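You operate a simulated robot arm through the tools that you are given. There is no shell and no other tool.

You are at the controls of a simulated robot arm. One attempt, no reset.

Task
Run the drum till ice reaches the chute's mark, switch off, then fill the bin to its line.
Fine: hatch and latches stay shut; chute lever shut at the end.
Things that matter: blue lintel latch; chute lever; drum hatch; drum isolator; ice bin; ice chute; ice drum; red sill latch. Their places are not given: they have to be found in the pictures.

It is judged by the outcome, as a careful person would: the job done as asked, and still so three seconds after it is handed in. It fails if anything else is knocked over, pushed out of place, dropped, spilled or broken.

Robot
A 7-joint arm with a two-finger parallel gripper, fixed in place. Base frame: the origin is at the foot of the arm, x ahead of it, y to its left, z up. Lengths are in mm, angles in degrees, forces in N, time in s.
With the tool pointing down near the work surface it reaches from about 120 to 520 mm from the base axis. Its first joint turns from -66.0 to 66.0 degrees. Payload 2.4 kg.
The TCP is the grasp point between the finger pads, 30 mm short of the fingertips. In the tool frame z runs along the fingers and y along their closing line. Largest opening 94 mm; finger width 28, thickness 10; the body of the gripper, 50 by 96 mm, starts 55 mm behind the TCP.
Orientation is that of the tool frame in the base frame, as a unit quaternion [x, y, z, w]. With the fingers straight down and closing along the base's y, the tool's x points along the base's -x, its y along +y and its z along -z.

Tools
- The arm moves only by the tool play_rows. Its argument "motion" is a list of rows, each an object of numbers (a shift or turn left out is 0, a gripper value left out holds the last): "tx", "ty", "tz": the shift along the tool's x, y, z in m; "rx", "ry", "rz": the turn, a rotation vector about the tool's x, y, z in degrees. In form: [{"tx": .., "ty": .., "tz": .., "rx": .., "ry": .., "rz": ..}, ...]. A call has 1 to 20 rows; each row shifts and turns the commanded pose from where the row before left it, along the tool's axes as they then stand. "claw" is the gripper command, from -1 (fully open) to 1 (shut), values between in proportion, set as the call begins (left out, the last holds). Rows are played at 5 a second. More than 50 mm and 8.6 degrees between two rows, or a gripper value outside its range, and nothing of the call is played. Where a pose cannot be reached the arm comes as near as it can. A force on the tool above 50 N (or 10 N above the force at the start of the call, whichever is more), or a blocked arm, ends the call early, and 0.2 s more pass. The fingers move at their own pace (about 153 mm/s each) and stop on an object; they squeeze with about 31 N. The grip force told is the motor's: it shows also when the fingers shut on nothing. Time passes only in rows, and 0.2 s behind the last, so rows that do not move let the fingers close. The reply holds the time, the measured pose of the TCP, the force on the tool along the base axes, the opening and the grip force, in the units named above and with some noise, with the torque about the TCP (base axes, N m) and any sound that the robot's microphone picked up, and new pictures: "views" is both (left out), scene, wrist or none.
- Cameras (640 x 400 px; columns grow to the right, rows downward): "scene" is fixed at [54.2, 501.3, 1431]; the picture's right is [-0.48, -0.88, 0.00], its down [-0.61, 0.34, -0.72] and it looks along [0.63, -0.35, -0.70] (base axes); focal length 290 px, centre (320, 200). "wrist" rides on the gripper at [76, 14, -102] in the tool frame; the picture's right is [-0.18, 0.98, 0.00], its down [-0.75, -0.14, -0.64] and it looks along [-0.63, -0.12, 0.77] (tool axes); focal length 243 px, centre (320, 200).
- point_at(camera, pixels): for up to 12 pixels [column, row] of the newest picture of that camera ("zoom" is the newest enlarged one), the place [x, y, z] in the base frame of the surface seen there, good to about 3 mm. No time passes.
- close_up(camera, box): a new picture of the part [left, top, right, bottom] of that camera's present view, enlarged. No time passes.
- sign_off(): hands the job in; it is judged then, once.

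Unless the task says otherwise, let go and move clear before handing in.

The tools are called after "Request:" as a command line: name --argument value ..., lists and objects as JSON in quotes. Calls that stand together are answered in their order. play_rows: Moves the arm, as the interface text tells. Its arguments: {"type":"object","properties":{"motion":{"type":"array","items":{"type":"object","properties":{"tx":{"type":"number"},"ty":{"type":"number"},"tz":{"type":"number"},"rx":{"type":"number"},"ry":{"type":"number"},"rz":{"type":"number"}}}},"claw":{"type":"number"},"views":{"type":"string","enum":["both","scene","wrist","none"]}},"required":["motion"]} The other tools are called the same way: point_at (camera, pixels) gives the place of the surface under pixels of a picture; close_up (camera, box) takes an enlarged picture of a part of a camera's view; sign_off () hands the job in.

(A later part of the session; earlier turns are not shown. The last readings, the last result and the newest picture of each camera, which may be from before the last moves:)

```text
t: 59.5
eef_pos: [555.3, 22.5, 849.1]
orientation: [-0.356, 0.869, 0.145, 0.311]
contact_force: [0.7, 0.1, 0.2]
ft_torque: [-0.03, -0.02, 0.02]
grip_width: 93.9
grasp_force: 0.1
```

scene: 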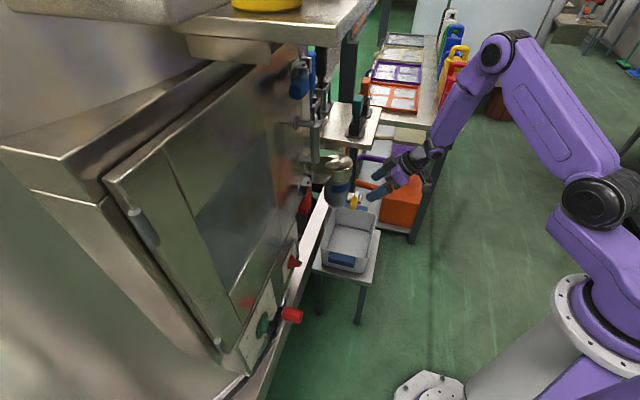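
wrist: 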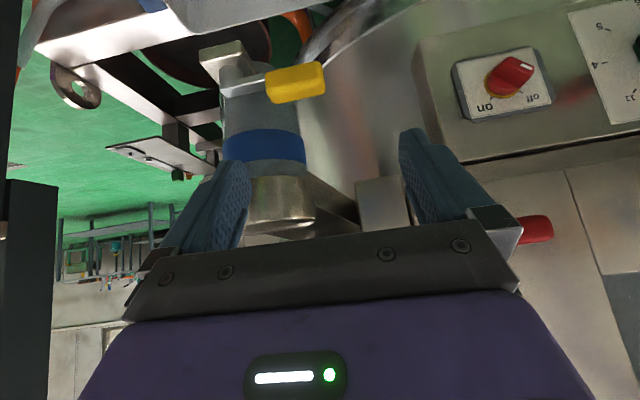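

I have a clear wrist view of the chute lever: yellow grip at (295,82), stem to (240,92). I'll zoom in on it.

Request:
close_up --camera "wrist" --box '[180, 20, 340, 130]'

Request:
close_up --camera "scene" --box '[320, 165, 400, 225]'

```text
3.64 times, centred on (260, 75) of wrist
```

zoom: 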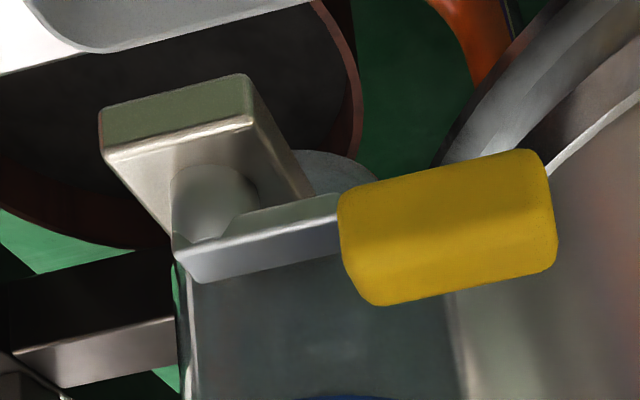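

```text
6.67 times, centred on (360, 195) of scene
```

zoom: 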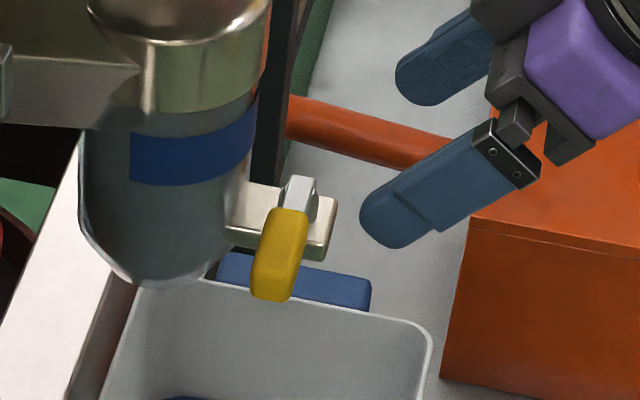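

The lever sits on top of a round boss with a vertical pivot, so it swings horizontally. I plan to grip it from above with the tool pointing down, so I'll check the shelf's edge above (z≈1000) for clearance.

Request:
close_up --camera "scene" --box '[300, 80, 400, 160]'

Request:
point_at --camera "scene" --pixels '[[326, 138], [335, 143], [350, 147], [362, 149], [368, 147], [372, 135], [376, 120], [380, 110], [357, 135], [350, 125], [340, 112], [358, 100]]'

```text
5.00 times, centred on (350, 120) of scene
```

zoom: 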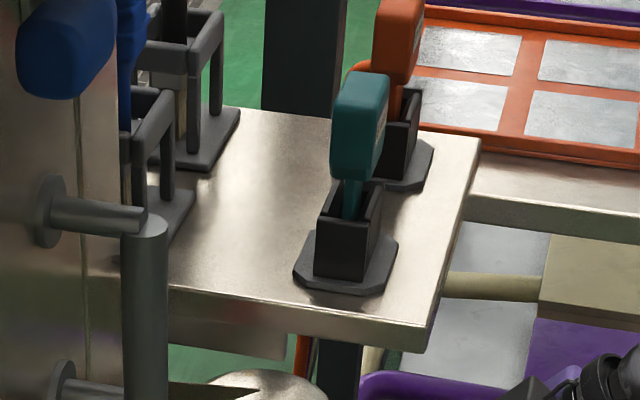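

```text
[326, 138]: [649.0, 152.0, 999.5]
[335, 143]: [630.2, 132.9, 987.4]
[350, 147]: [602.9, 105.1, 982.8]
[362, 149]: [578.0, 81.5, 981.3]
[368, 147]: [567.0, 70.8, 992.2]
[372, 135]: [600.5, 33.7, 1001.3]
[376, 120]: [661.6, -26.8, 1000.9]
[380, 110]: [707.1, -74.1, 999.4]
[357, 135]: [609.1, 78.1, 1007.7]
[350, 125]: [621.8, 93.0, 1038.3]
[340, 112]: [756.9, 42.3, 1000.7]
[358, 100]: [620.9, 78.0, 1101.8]
```

The shelf (front edge n≈440, underside z≈980) rules out a vertical tool over the lever. So I'll use a steep tilt (about 65°) rolled 90°, so the fingers straddle the grip front and back, with the camera on the left side. I'll reorient here in free space first.

Request:
play_rows --motion '[{"ry": 7.7}, {"ry": 7.7}, {"rz": 8.2}, {"rz": 8.2}, {"rz": 8.2}, {"rz": 8.2}, {"rz": 8.2}, {"rz": 8.2}, {"rz": 8.2}, {"rz": 8.2}, {"rz": 8.2}, {"rz": 8.2}, {"rz": 8.0}, {}]' --views "both"

```text
t: 62.5
eef_pos: [554.7, 23.0, 848.7]
orientation: [0.375, 0.902, 0.204, 0.069]
contact_force: [-0.4, -0.2, -0.4]
ft_torque: [0.01, 0.02, -0.01]
grip_width: 93.9
grasp_force: 0.0
```

scene: 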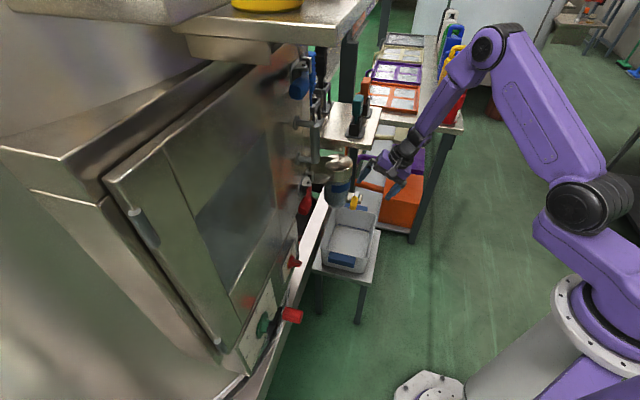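
wrist: 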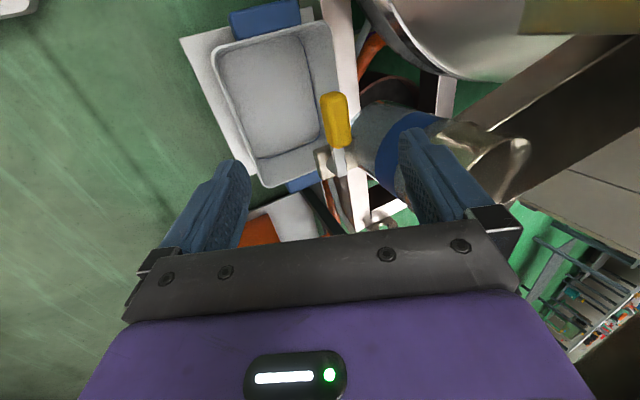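

Reached exactly, with an excellent view: the grip at (335,118), its pivot near (335,160), and the bin interior below. I'll zoom on the lever and measure.

Request:
close_up --camera "wrist" --box '[270, 70, 430, 200]'

Request:
point_at --camera "zoom" --pixels '[[230, 100], [270, 95], [300, 190], [240, 200], [270, 150], [275, 210], [285, 290], [275, 240], [230, 240], [330, 240], [240, 320], [300, 330]]'

```text
3.08 times, centred on (350, 135) of wrist
```

zoom: 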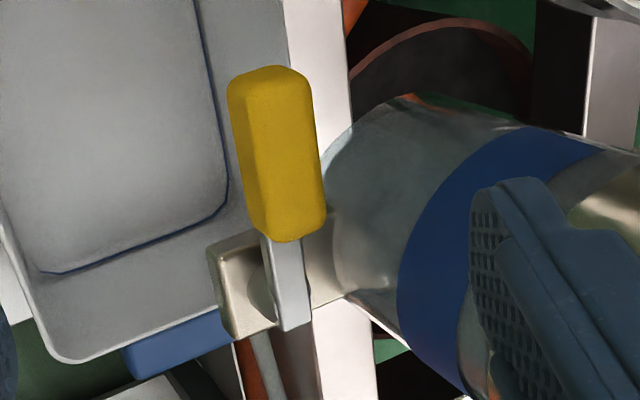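

```text
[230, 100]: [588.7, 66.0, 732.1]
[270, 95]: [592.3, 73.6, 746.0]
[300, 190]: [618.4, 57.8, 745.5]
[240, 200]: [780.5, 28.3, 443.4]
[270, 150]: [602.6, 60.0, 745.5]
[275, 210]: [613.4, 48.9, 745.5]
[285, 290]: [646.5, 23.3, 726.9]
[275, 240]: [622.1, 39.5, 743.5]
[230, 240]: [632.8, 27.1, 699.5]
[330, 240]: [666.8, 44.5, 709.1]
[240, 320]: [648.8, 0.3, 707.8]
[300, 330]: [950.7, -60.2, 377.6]
```

The grip is centred near (607,58,737) and is about 47 mm long. I'll align over its outer part and descend along the tool axis in stages with the fingers fully open.

Request:
play_rows --motion '[{"tx": -0.0054, "ty": 0.0119, "tz": 0.0053}, {"tz": 0.035}, {"tz": 0.035}, {}]' --claw -1 --views "both"

Request:
close_up --camera "wrist" --box '[220, 60, 440, 220]'

Request:
close_up --camera "scene" --box '[310, 120, 430, 260]'

```text
t: 63.5
eef_pos: [587.2, 49.9, 785.6]
orientation: [0.374, 0.902, 0.203, 0.069]
contact_force: [0.4, 0.4, 0.2]
ft_torque: [0.0, 0.01, 0.0]
grip_width: 94.0
grasp_force: 0.1
```

scene: 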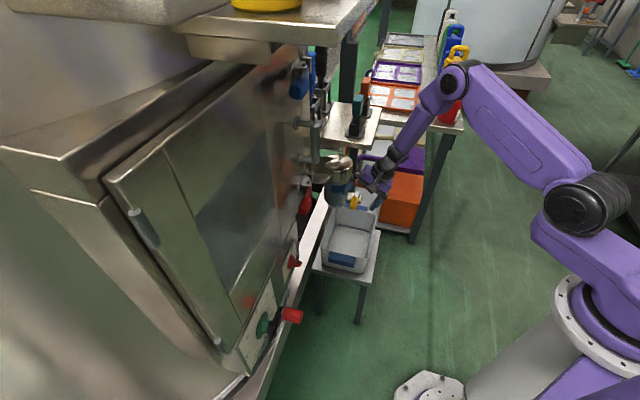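
wrist: 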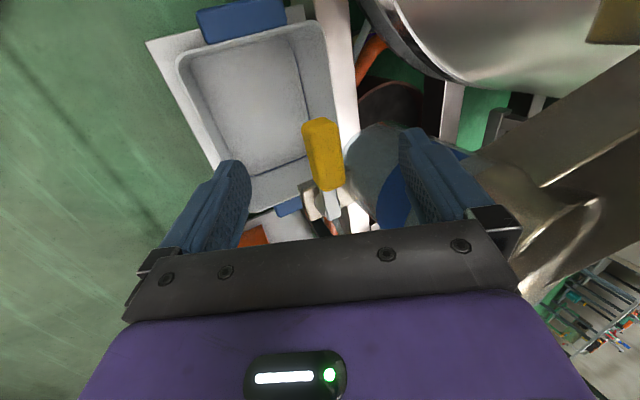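

```text
2.50 times, centred on (330, 140) of wrist
```

zoom: 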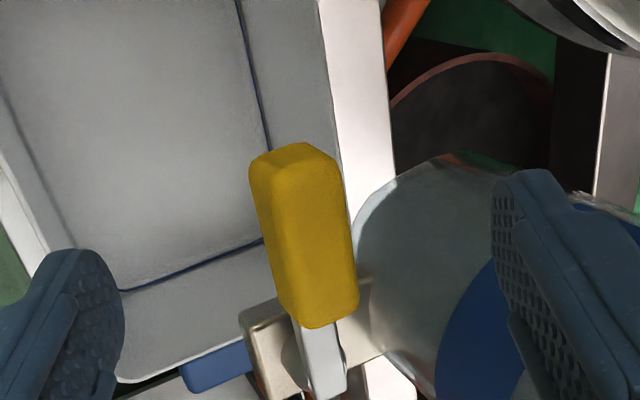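

```text
2.86 times, centred on (370, 190) of scene
```

zoom: 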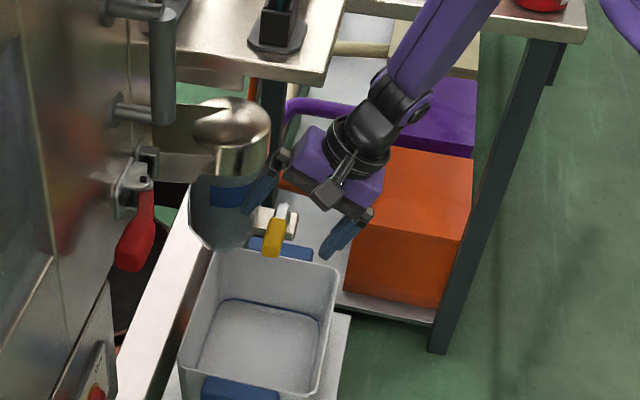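

The grip lies between the fingers with good clearance to the chute. I'll descend the last 52 mm along the tool axis.

Request:
play_rows --motion '[{"tz": 0.0262}, {"tz": 0.0262}, {}]' --views "both"

Request:
close_up --camera "wrist" --box '[220, 60, 440, 220]'

Request:
close_up --camera "scene" --box '[310, 150, 410, 230]'

```text
t: 64.2
eef_pos: [602.7, 67.4, 736.7]
orientation: [0.375, 0.902, 0.203, 0.068]
contact_force: [0.3, -0.1, 0.0]
ft_torque: [-0.01, 0.0, 0.0]
grip_width: 94.1
grasp_force: 0.0
```

scene: 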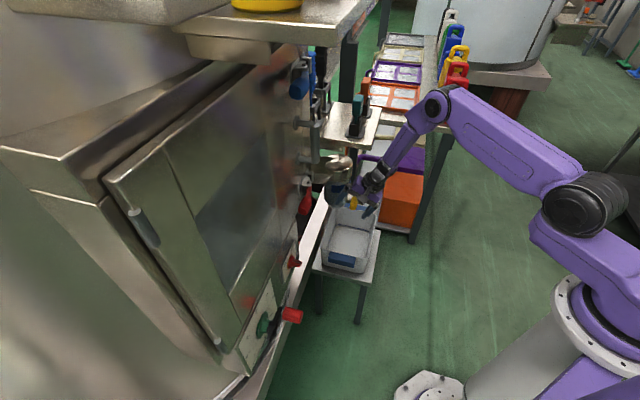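
wrist: 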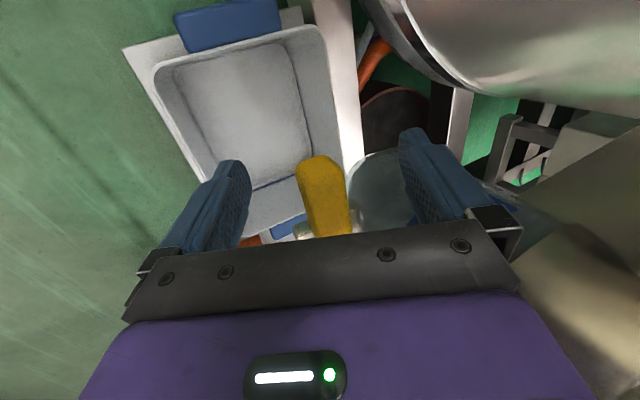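

```text
2.50 times, centred on (330, 140) of wrist
```

zoom: 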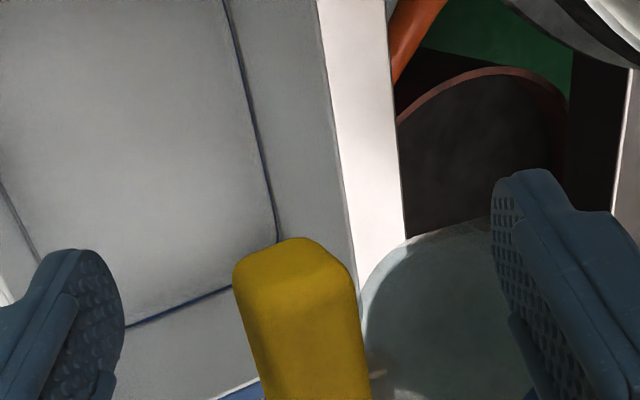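

```text
5.00 times, centred on (360, 190) of scene
```

zoom: 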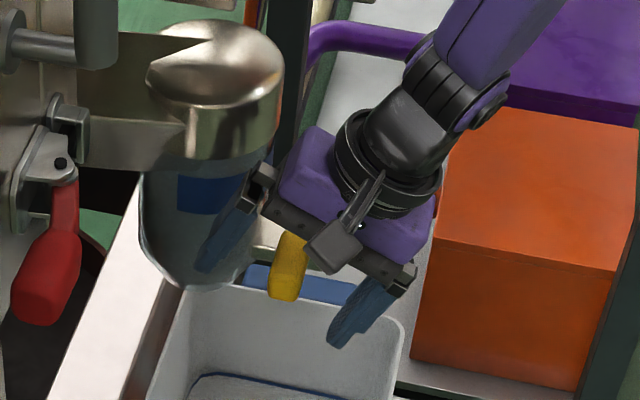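

The grip is centred between the fingers. I'll close on it.

Request:
play_rows --motion '[{}, {}, {}]' --claw 1 --views "both"

Request:
close_up --camera "wrist" --box '[220, 60, 440, 220]'

Request:
close_up --camera "scene" --box '[310, 150, 410, 230]'

```text
t: 65.0
eef_pos: [602.8, 66.9, 736.7]
orientation: [0.373, 0.903, 0.203, 0.068]
contact_force: [5.2, 4.0, -3.0]
ft_torque: [-1.21, -0.43, 0.47]
grip_width: 31.8
grasp_force: 44.7
```

scene: 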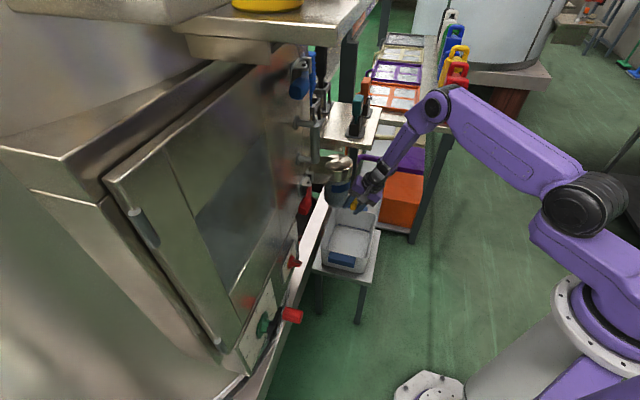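
wrist: 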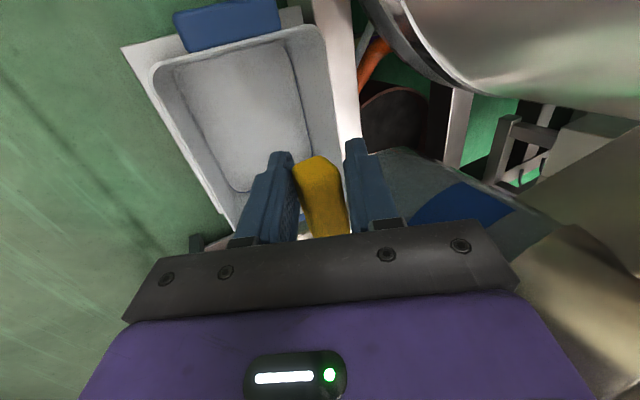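

```text
2.50 times, centred on (330, 140) of wrist
```

zoom: 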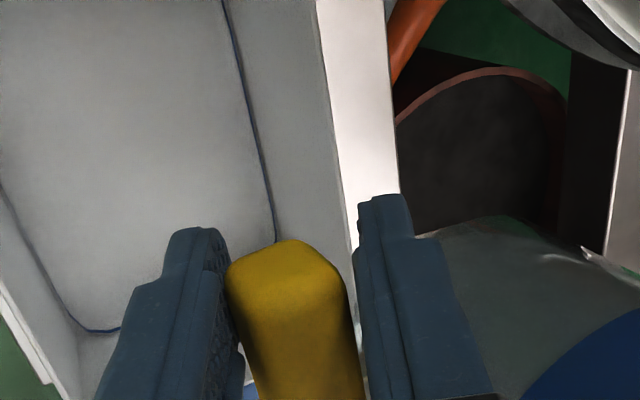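

```text
5.00 times, centred on (360, 190) of scene
```

zoom: 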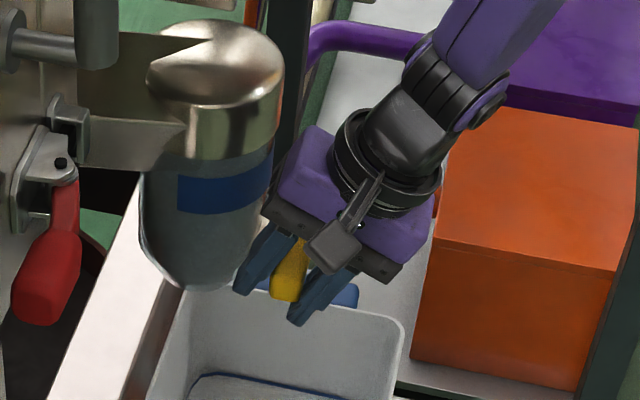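

The grip is held (31.8 mm across its diagonal), and nothing has moved. I'll try a small outward swing of 4° about the pivot and read the forces.

Request:
play_rows --motion '[{"tx": -0.0003, "ty": -0.0044, "tz": -0.0021, "rx": 0.12, "ry": 1.68, "rz": -3.63}, {}]' --views "both"

Request:
close_up --camera "scene" --box '[310, 160, 390, 260]'

```text
t: 65.7
eef_pos: [599.4, 64.7, 738.1]
orientation: [0.342, 0.915, 0.206, 0.061]
contact_force: [12.6, 6.5, -12.4]
ft_torque: [-0.94, -0.25, 0.98]
grip_width: 31.5
grasp_force: 45.3
```

scene: 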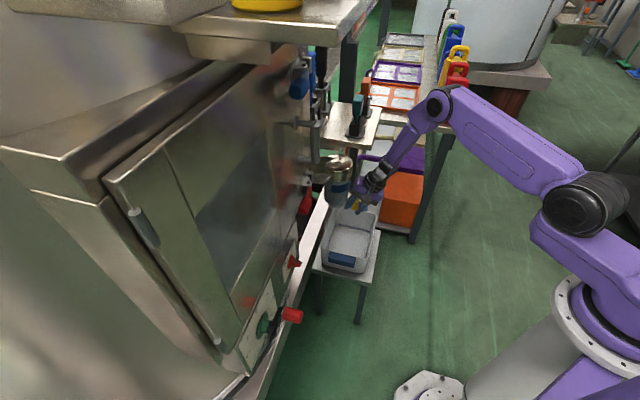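
wrist: 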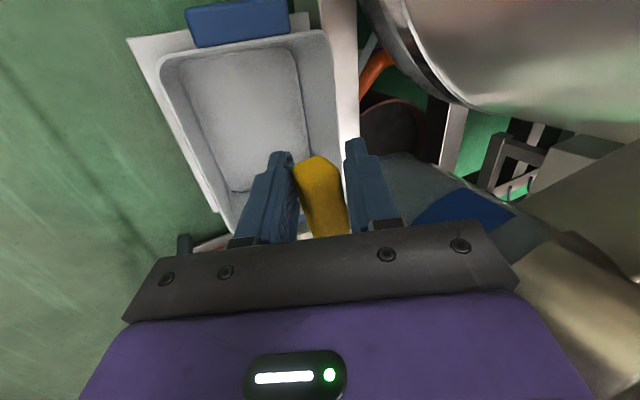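

```text
4.00 times, centred on (350, 210) of scene
```

zoom: 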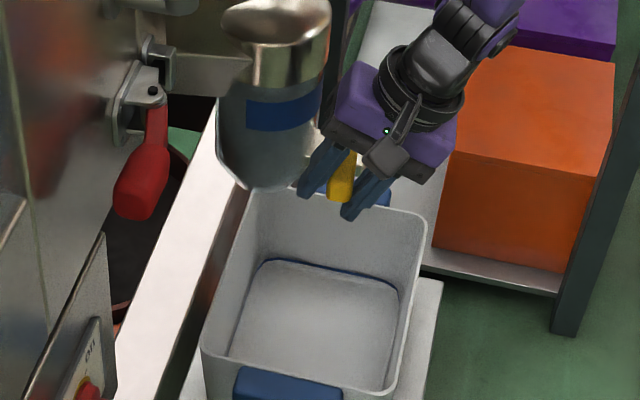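

Resistance is modest (about 13 N along the swing). I'll continue another 6° and compare the lever's angle.

Request:
play_rows --motion '[{"tx": -0.0003, "ty": -0.0033, "tz": -0.0016, "rx": 0.09, "ry": 1.26, "rz": -2.72}, {"tx": -0.0003, "ty": -0.0033, "tz": -0.0016, "rx": 0.09, "ry": 1.26, "rz": -2.72}]' --views "both"

Request:
close_up --camera "scene" --box '[310, 160, 390, 260]'

Request:
point_at --camera "scene" --pixels '[[328, 184], [327, 185], [330, 184], [331, 184], [345, 235], [340, 228], [355, 235], [335, 238]]'

```text
t: 66.2
eef_pos: [595.7, 57.6, 738.0]
orientation: [0.293, 0.932, 0.208, 0.049]
contact_force: [14.3, 5.6, -18.4]
ft_torque: [-0.86, -0.18, 0.97]
grip_width: 31.8
grasp_force: 45.3
```

scene: 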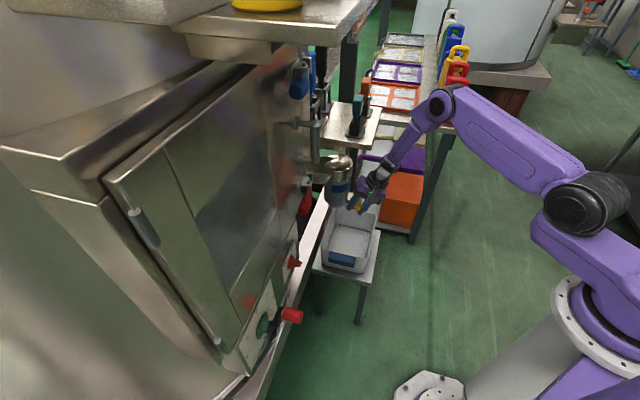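
wrist: 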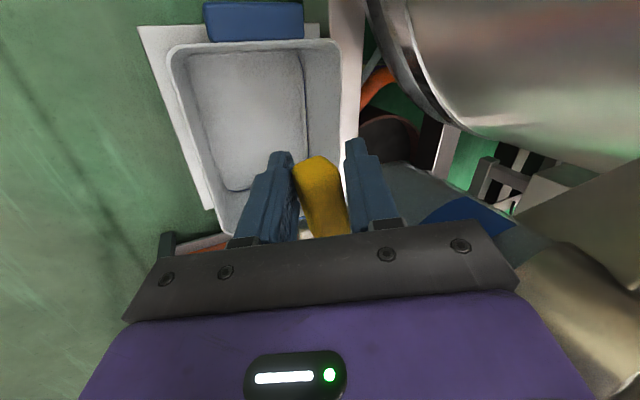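

```text
4.00 times, centred on (350, 210) of scene
```

zoom: 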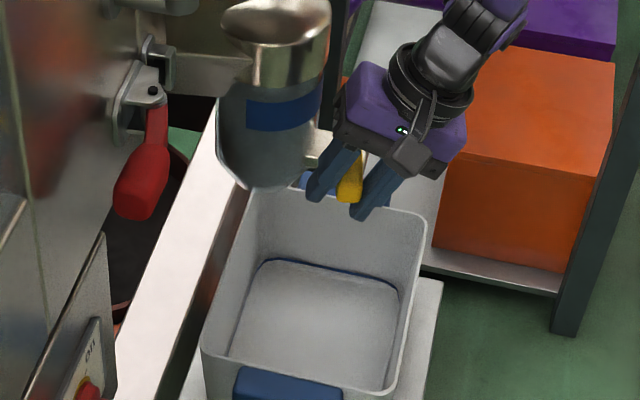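

```text
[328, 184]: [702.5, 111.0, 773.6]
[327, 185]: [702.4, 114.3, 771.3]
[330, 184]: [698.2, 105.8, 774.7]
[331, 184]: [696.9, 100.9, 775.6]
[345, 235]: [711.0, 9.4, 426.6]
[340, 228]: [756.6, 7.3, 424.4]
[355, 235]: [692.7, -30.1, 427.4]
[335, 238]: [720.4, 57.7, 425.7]
```

The lever is following outward (about 10°), with no ice moving yet (chute 773, bin floor about 425). I'll continue in small steps, watching both levels.

Request:
play_rows --motion '[{"tx": -0.0004, "ty": -0.0044, "tz": -0.0021, "rx": 0.12, "ry": 1.68, "rz": -3.63}, {"tx": -0.0004, "ty": -0.0044, "tz": -0.0021, "rx": 0.12, "ry": 1.68, "rz": -3.63}]' --views "both"

Request:
close_up --camera "scene" --box '[310, 160, 390, 260]'

Request:
point_at --camera "scene" --pixels '[[328, 184], [327, 185], [330, 184], [331, 184], [345, 235], [340, 228], [355, 235], [335, 238]]'

```text
t: 66.8
eef_pos: [589.0, 48.9, 737.6]
orientation: [0.228, 0.95, 0.211, 0.035]
contact_force: [8.2, 6.4, -15.3]
ft_torque: [-1.02, -0.75, 0.67]
grip_width: 31.5
grasp_force: 44.9
```

scene: 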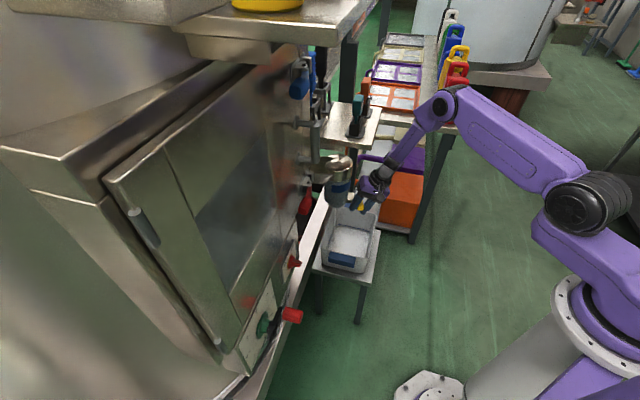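
wrist: 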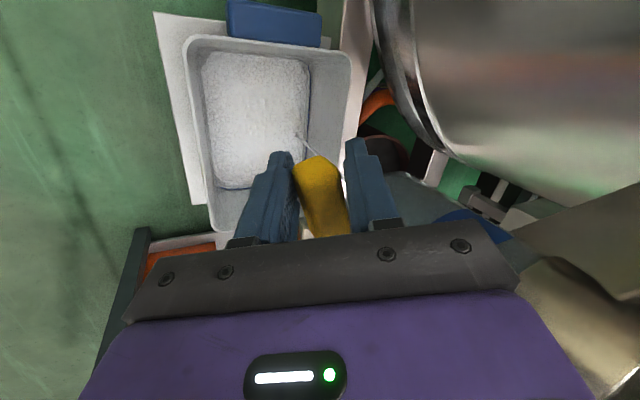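

```text
4.00 times, centred on (350, 210) of scene
```

zoom: 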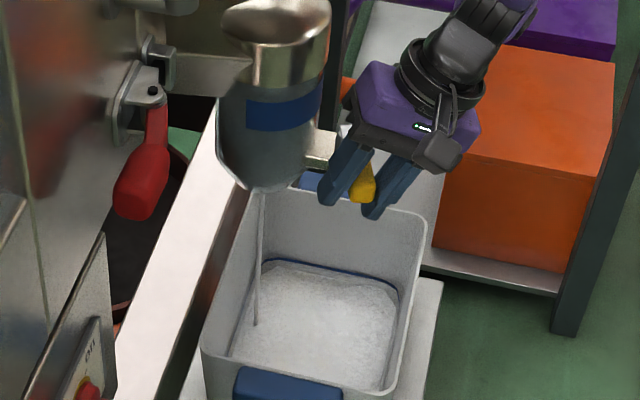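

```text
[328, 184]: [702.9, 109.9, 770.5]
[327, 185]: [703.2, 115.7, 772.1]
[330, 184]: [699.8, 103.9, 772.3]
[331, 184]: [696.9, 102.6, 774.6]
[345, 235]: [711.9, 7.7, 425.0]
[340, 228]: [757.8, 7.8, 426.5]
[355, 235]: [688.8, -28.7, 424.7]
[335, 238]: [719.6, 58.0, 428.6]
```

Ice is now flowing in a thin stream into the bin (scene zoom (258,260)) at about 18° of swing. I'll hold here and measure the fill rate.

Request:
play_rows --motion '[{}, {}, {}]' --views "scene"

Request:
close_up --camera "scene" --box '[310, 160, 390, 260]'

Request:
point_at --camera "scene" --pixels '[[328, 184], [327, 185], [330, 184], [331, 184], [345, 235], [340, 228], [355, 235], [335, 238], [350, 245], [360, 240], [350, 230], [345, 248]]'

```text
t: 67.7
eef_pos: [589.5, 49.8, 737.5]
orientation: [0.229, 0.95, 0.212, 0.035]
contact_force: [5.9, 7.0, -14.1]
ft_torque: [-0.75, -0.31, 0.63]
grip_width: 32.0
grasp_force: 45.2
```

scene: 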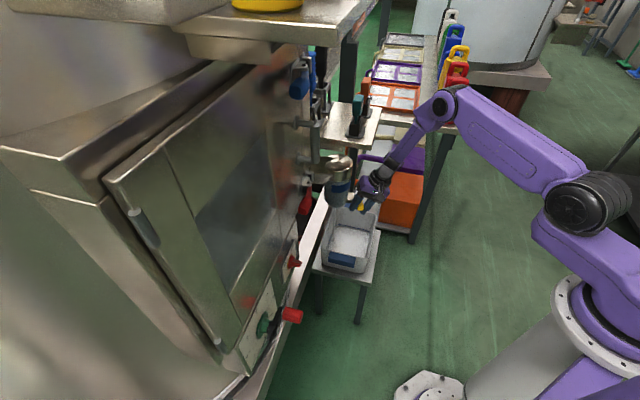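

```text
4.00 times, centred on (350, 210) of scene
```

zoom: 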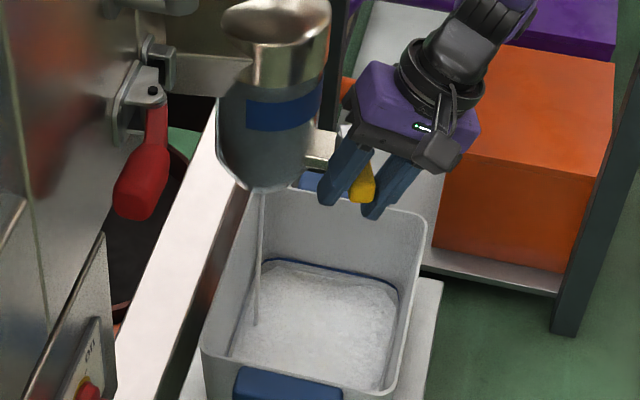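

```text
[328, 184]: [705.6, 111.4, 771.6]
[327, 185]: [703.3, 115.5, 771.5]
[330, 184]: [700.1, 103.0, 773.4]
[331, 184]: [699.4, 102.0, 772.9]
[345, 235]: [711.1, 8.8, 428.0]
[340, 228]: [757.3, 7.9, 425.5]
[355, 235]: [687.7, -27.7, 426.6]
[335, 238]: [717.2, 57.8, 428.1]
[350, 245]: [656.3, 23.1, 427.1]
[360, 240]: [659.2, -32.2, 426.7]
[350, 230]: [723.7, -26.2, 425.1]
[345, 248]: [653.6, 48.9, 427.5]
```

The flow is slow (chute about −1.5 mm/s, bin about +0.5 mm/s). By volume the bin line will take nearly all the ice in the chute. I'll open a bit further to speed it up.

Request:
play_rows --motion '[{"tx": -0.0004, "ty": -0.0044, "tz": -0.0021, "rx": 0.12, "ry": 1.68, "rz": -3.63}, {"tx": -0.0004, "ty": -0.0044, "tz": -0.0021, "rx": 0.12, "ry": 1.68, "rz": -3.63}, {}, {}]' --views "both"

Request:
close_up --camera "scene" --box '[310, 160, 390, 260]'

Request:
point_at --camera "scene" --pixels '[[328, 184], [327, 185], [330, 184], [331, 184], [345, 235], [340, 228], [355, 235], [335, 238], [350, 245], [360, 240], [350, 230], [345, 248]]'

```text
t: 68.7
eef_pos: [585.1, 40.2, 738.8]
orientation: [0.161, 0.963, 0.214, 0.02]
contact_force: [1.1, 4.9, -12.8]
ft_torque: [-0.77, -0.73, 0.42]
grip_width: 31.7
grasp_force: 44.7
```

scene: 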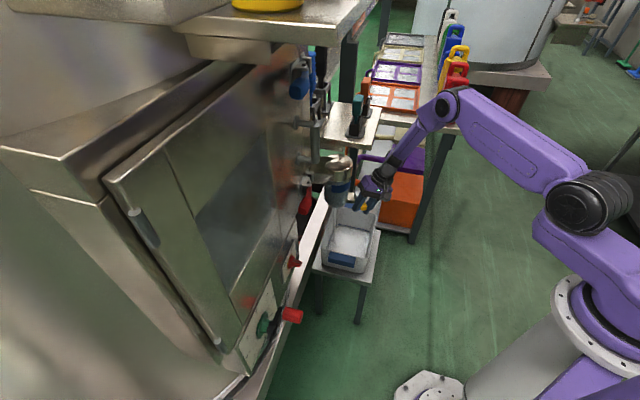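
wrist: 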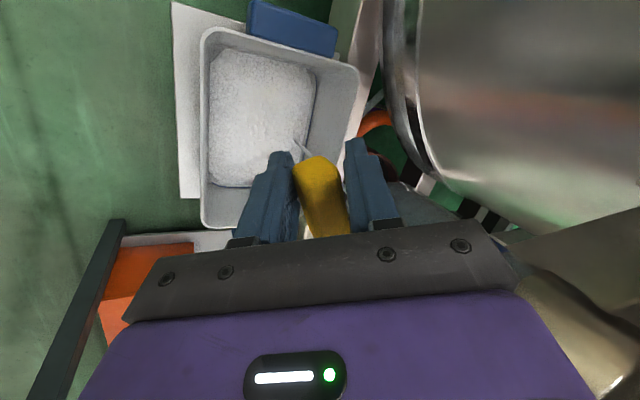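

```text
4.00 times, centred on (350, 210) of scene
```

zoom: 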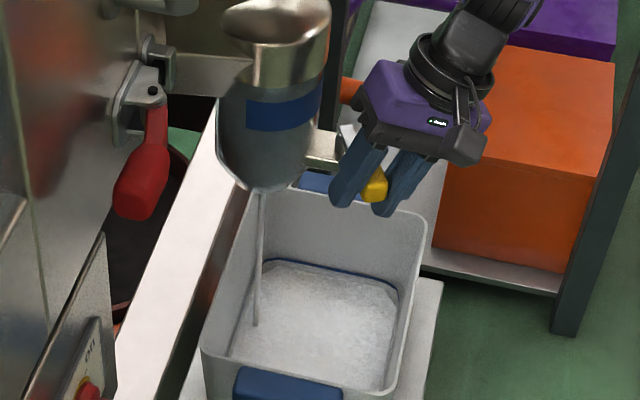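

```text
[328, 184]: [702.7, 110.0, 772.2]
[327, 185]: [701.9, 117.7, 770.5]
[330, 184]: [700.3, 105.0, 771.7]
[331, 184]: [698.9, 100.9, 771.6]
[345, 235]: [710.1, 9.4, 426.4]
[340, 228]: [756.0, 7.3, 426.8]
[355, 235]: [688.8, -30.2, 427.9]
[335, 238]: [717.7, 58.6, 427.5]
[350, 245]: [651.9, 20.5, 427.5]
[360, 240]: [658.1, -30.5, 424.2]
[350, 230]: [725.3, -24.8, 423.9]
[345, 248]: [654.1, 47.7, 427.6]
```

It's still a thin stream at about 28°. I'll open further in the same arc.

Request:
play_rows --motion '[{"tx": -0.0004, "ty": -0.0044, "tz": -0.0018, "rx": 0.12, "ry": 1.68, "rz": -3.63}, {"tx": -0.0004, "ty": -0.0044, "tz": -0.0018, "rx": 0.12, "ry": 1.68, "rz": -3.63}, {"tx": -0.0004, "ty": -0.0044, "tz": -0.0018, "rx": 0.12, "ry": 1.68, "rz": -3.63}, {"tx": -0.0004, "ty": -0.0044, "tz": -0.0018, "rx": 0.12, "ry": 1.68, "rz": -3.63}, {}]' --views "both"

Request:
close_up --camera "scene" --box '[310, 160, 390, 260]'

Request:
point_at --camera "scene" --pixels '[[328, 184], [327, 185], [330, 184], [331, 184], [345, 235], [340, 228], [355, 235], [335, 238], [350, 245], [360, 240], [350, 230], [345, 248]]'

```text
t: 69.8
eef_pos: [581.4, 20.9, 737.3]
orientation: [0.027, 0.976, 0.215, -0.012]
contact_force: [-14.2, 1.7, 1.2]
ft_torque: [-0.5, -0.35, 0.05]
grip_width: 31.3
grasp_force: 44.9
```

scene: 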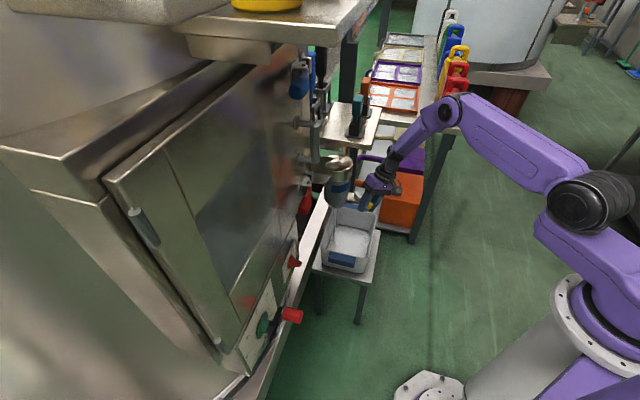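
wrist: 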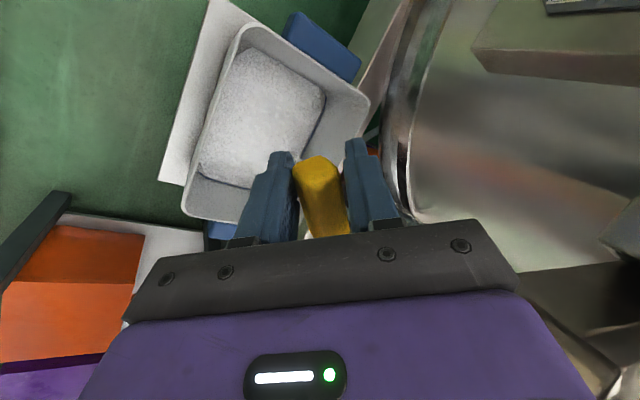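

```text
4.00 times, centred on (350, 210) of scene
```

zoom: 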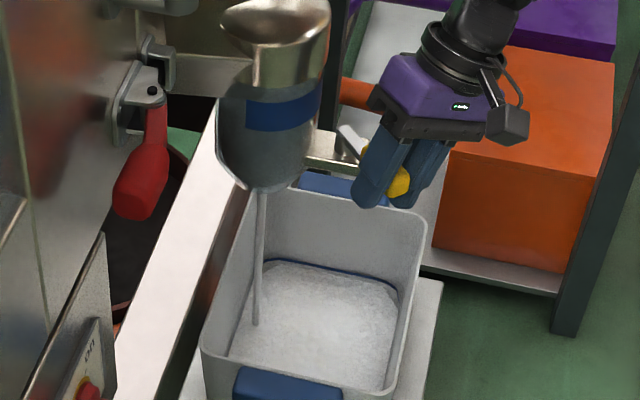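

```text
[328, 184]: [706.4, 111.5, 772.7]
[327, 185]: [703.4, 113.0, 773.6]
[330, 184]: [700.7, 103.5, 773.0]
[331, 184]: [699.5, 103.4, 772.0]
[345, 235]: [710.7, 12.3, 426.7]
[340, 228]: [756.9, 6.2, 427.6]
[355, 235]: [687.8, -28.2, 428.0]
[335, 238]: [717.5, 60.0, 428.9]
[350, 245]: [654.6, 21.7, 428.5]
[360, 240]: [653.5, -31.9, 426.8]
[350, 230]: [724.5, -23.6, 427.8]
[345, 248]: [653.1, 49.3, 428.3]
```

The lever is at about 43° with a thicker stream, and the bin surface is about 428. I'll relax the slight radial load and hold here, watching the bin level against its line at about 437.

Request:
play_rows --motion '[{"tx": 0.0015}, {}, {}, {}, {}]' --views "scene"

Request:
close_up --camera "scene" --box '[310, 195, 390, 275]'

Request:
point_at --camera "scene" --pixels '[[328, 184], [330, 184], [331, 184], [345, 235], [340, 228], [355, 235], [335, 238], [350, 245], [360, 240], [350, 230], [345, 248], [355, 245]]'

```text
t: 71.0
eef_pos: [581.5, 20.7, 738.0]
orientation: [0.025, 0.976, 0.214, -0.009]
contact_force: [4.5, 5.9, -7.6]
ft_torque: [-0.6, 0.11, 0.44]
grip_width: 31.4
grasp_force: 44.9
```

scene: 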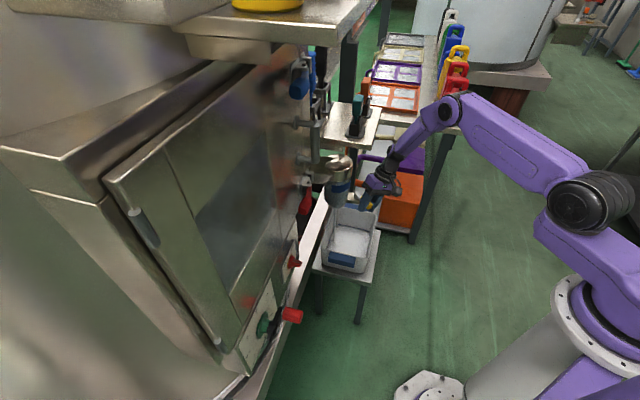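

```text
5.00 times, centred on (350, 235) of scene
```

zoom: 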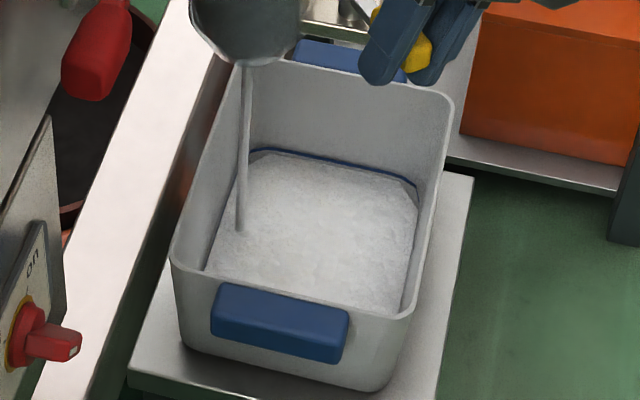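

```text
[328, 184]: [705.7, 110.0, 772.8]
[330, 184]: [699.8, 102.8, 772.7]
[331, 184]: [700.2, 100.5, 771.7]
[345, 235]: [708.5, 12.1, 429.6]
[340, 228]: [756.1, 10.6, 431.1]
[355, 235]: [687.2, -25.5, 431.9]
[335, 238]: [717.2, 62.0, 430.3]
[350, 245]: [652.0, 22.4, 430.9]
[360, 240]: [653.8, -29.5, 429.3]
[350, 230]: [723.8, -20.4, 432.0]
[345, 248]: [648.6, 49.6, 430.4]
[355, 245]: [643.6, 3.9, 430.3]
```

The bin is at about 430.6, rising about 2.3 mm/s at this opening. I'll let it run 0.6 s, then swing partly shut (to about 19°) to slow the stream for a fine finish.

Request:
play_rows --motion '[{}, {}, {}, {"tx": -0.0002, "ty": 0.0046, "tz": 0.0021, "rx": -0.12, "ry": -1.68, "rz": 3.63}, {"tx": -0.0002, "ty": 0.0046, "tz": 0.0021, "rx": -0.12, "ry": -1.68, "rz": 3.63}, {"tx": -0.0002, "ty": 0.0046, "tz": 0.0021, "rx": -0.12, "ry": -1.68, "rz": 3.63}, {"tx": -0.0002, "ty": 0.0046, "tz": 0.0021, "rx": -0.12, "ry": -1.68, "rz": 3.63}]' --views "both"

Request:
close_up --camera "scene" --box '[310, 195, 390, 275]'

Request:
point_at --camera "scene" --pixels '[[345, 235], [340, 228], [355, 235], [335, 238], [350, 245], [360, 240], [350, 230], [345, 248], [355, 245], [345, 240]]'

```text
t: 72.7
eef_pos: [584.0, 41.6, 738.1]
orientation: [0.162, 0.963, 0.214, 0.021]
contact_force: [10.7, 6.1, -3.0]
ft_torque: [-0.29, 0.64, 0.65]
grip_width: 31.5
grasp_force: 45.2
```

scene: 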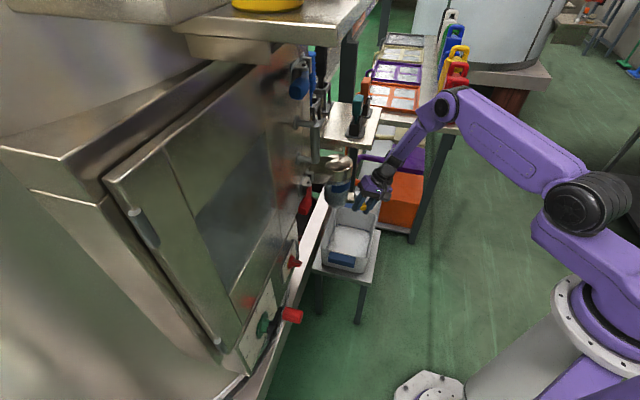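
wrist: 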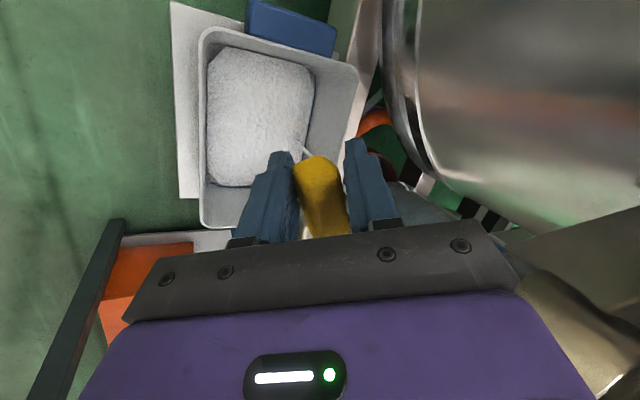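

```text
5.00 times, centred on (350, 235) of scene
```

zoom: 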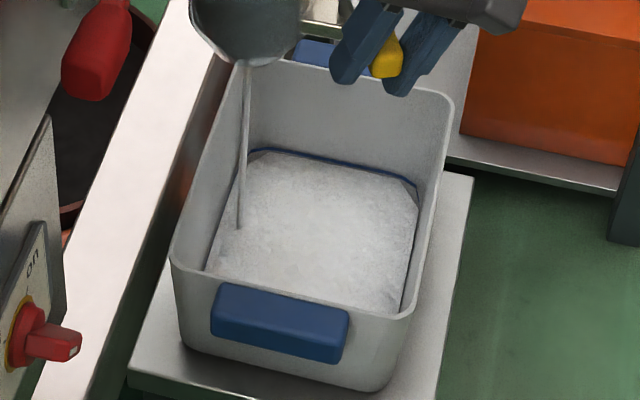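

```text
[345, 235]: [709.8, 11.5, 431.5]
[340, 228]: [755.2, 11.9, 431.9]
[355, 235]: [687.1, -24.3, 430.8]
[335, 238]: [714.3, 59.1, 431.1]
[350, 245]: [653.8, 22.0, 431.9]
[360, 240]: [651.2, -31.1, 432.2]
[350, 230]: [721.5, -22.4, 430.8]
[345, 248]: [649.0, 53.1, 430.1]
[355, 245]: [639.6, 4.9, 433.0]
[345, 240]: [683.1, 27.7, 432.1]
```

The bin is at about 431.5 with the lever at about 28°. I'll hold here and watch it approach the line.

Request:
play_rows --motion '[{}, {}, {}, {}, {}, {}]' --views "scene"

Request:
close_up --camera "scene" --box '[325, 215, 380, 260]'

Request:
point_at --camera "scene" --pixels '[[345, 235], [340, 228], [355, 235], [335, 238], [350, 245], [360, 240], [350, 230], [345, 248], [355, 245], [345, 240]]'

```text
t: 74.0
eef_pos: [586.1, 41.5, 737.6]
orientation: [0.162, 0.963, 0.214, 0.02]
contact_force: [10.7, 4.8, 2.8]
ft_torque: [-0.57, 0.09, 0.54]
grip_width: 31.3
grasp_force: 44.7
```

scene: 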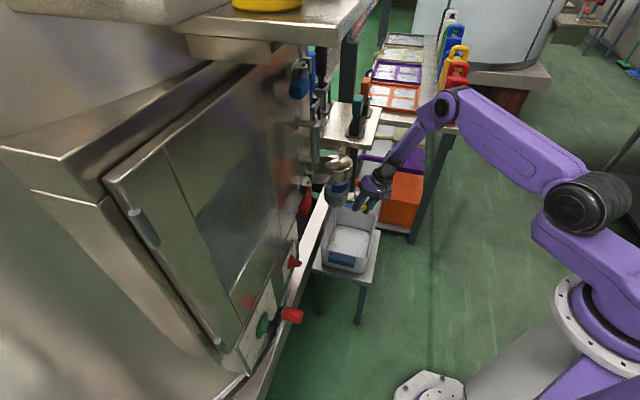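

```text
8.89 times, centred on (352, 238) of scene
```

zoom: 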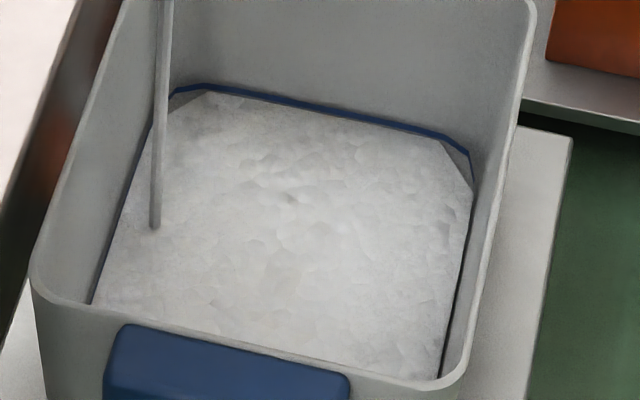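

```text
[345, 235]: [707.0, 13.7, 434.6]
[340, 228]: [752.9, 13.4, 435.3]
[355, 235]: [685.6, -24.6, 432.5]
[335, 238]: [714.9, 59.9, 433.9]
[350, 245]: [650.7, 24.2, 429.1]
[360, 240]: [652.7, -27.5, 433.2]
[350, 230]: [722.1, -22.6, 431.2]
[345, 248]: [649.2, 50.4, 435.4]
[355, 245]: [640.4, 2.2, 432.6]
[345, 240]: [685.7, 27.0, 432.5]
```

The ice is about 433 and closing on the blue line (zoom (300,102)). I'll measure the line precisely.

Request:
point_at --camera "zoom" --pixels '[[215, 86], [240, 90], [270, 97], [300, 103], [330, 109], [360, 115], [390, 123], [420, 131], [300, 98], [300, 108], [360, 111], [360, 121]]'

Request:
point_at --camera "zoom" --pixels '[[300, 118], [300, 125], [360, 128], [360, 135], [240, 105], [420, 145], [300, 150], [300, 200], [250, 250], [350, 250], [400, 300], [200, 280]]'

```text
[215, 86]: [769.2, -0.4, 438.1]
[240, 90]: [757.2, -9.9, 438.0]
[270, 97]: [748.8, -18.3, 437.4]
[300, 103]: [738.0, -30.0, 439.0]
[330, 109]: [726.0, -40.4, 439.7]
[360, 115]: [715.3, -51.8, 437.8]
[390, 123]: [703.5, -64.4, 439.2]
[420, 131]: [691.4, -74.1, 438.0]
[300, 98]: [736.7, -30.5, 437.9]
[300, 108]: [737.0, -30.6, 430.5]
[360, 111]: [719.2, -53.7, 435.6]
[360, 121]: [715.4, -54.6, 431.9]
```

```text
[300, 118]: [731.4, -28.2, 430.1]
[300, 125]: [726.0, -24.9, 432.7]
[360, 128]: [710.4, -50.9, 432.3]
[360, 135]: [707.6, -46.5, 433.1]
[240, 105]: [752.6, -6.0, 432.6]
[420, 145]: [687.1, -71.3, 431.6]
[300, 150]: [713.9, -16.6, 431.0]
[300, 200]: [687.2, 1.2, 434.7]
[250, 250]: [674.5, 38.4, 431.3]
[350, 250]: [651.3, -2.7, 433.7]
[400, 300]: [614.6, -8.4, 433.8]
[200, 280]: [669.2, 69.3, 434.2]
```

The line is at z≈438.4 and the ice at about 432.7. I'll check how much ice is left in the chute while holding.

Request:
play_rows --motion '[{}, {}, {}]' --views "scene"

Request:
close_up --camera "scene" --box '[315, 165, 375, 215]'

Request:
point_at --camera "scene" --pixels '[[345, 235], [340, 228], [355, 235], [335, 238], [350, 245], [360, 240], [350, 230], [345, 248], [355, 245], [345, 240], [352, 238], [357, 248]]'

Request:
point_at --camera "scene" --pixels '[[329, 187], [331, 190], [333, 194], [335, 196], [338, 198], [340, 196], [338, 193], [342, 197], [330, 185], [336, 200]]'

```text
t: 74.8
eef_pos: [586.0, 40.4, 737.8]
orientation: [0.162, 0.963, 0.213, 0.02]
contact_force: [10.5, 2.5, 3.5]
ft_torque: [-0.56, 0.02, 0.48]
grip_width: 31.5
grasp_force: 45.2
```

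scene: 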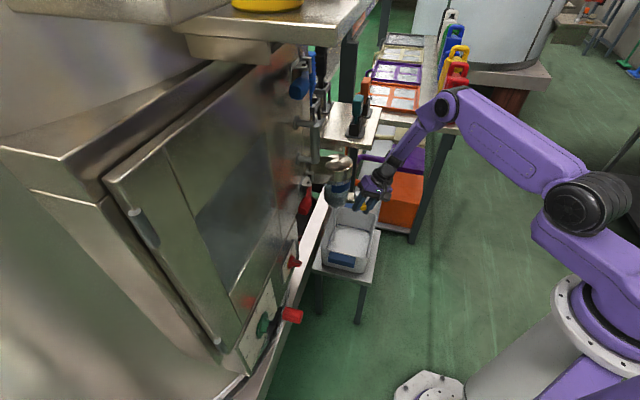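

```text
8.00 times, centred on (345, 190) of scene
```

zoom: 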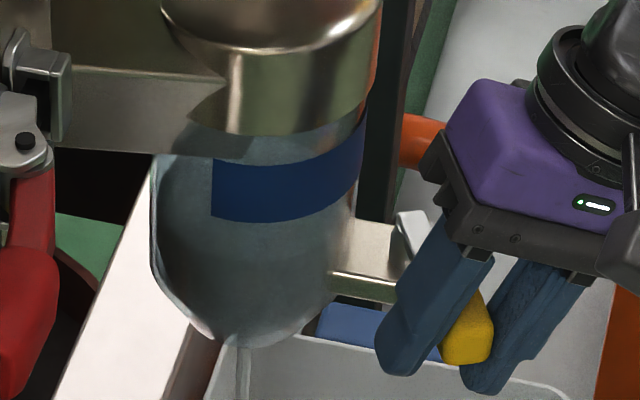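

```text
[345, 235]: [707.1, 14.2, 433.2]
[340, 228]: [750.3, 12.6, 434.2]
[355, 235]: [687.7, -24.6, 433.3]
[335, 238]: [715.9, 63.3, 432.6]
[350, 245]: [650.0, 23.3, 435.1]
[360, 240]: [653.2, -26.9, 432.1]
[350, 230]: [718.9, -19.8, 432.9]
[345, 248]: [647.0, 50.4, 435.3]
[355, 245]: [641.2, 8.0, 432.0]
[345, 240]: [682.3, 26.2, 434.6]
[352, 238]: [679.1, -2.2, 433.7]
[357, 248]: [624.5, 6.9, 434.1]
```

```text
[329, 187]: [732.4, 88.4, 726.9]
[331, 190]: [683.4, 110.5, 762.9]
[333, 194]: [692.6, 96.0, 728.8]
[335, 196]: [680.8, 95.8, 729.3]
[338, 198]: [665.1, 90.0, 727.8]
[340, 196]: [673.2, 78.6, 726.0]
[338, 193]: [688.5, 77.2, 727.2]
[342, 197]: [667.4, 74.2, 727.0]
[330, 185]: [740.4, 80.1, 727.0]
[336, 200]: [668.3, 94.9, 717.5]
```

The chute has dropped to about 727 and the bin is at about 433.6. The remaining ice suffices, with some to spare. I'll hold 2 s more.

Request:
play_rows --motion '[{}, {}, {}, {}, {}, {}, {}, {}, {}]' --views "scene"

Request:
close_up --camera "scene" --box '[325, 215, 380, 260]'

Request:
point_at --camera "scene" --pixels '[[345, 235], [340, 228], [355, 235], [335, 238], [350, 245], [360, 240], [350, 230], [345, 248], [355, 245], [345, 240], [352, 238], [357, 248]]'

Request:
point_at --camera "scene" --pixels '[[333, 194], [335, 196], [340, 196], [338, 193], [342, 197], [334, 192], [337, 196], [341, 199]]'

```text
t: 76.8
eef_pos: [585.4, 42.2, 738.9]
orientation: [0.162, 0.963, 0.213, 0.021]
contact_force: [11.4, 0.6, 6.4]
ft_torque: [-0.63, -0.09, 0.37]
grip_width: 31.5
grasp_force: 44.5
```

scene: 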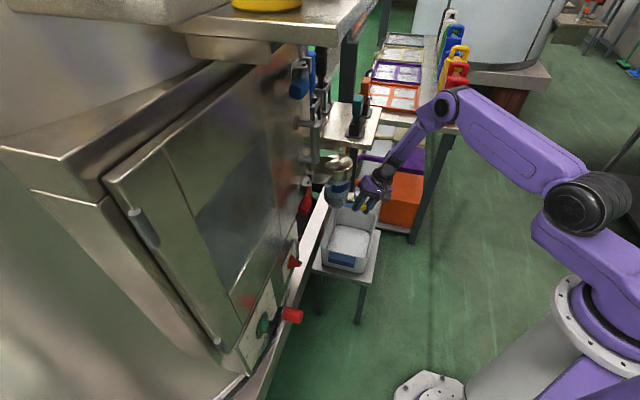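

```text
8.89 times, centred on (352, 238) of scene
```

zoom: 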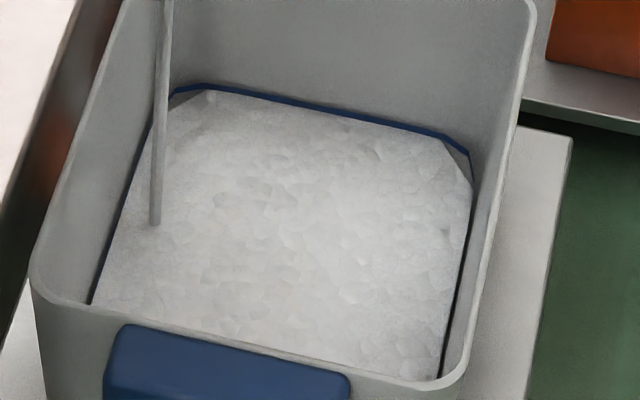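

```text
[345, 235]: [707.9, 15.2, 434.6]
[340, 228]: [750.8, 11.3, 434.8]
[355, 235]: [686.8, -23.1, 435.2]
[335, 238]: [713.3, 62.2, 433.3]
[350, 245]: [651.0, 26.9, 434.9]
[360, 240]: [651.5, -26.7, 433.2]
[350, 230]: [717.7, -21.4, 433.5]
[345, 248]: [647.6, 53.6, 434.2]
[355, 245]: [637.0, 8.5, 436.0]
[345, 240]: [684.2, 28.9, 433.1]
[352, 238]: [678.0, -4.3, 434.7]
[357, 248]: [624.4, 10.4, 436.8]
```

```text
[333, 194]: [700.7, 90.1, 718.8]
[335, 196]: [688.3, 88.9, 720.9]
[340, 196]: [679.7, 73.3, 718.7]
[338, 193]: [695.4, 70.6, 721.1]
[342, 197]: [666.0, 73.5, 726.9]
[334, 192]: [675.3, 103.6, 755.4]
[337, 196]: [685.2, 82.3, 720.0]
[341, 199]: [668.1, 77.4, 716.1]
```

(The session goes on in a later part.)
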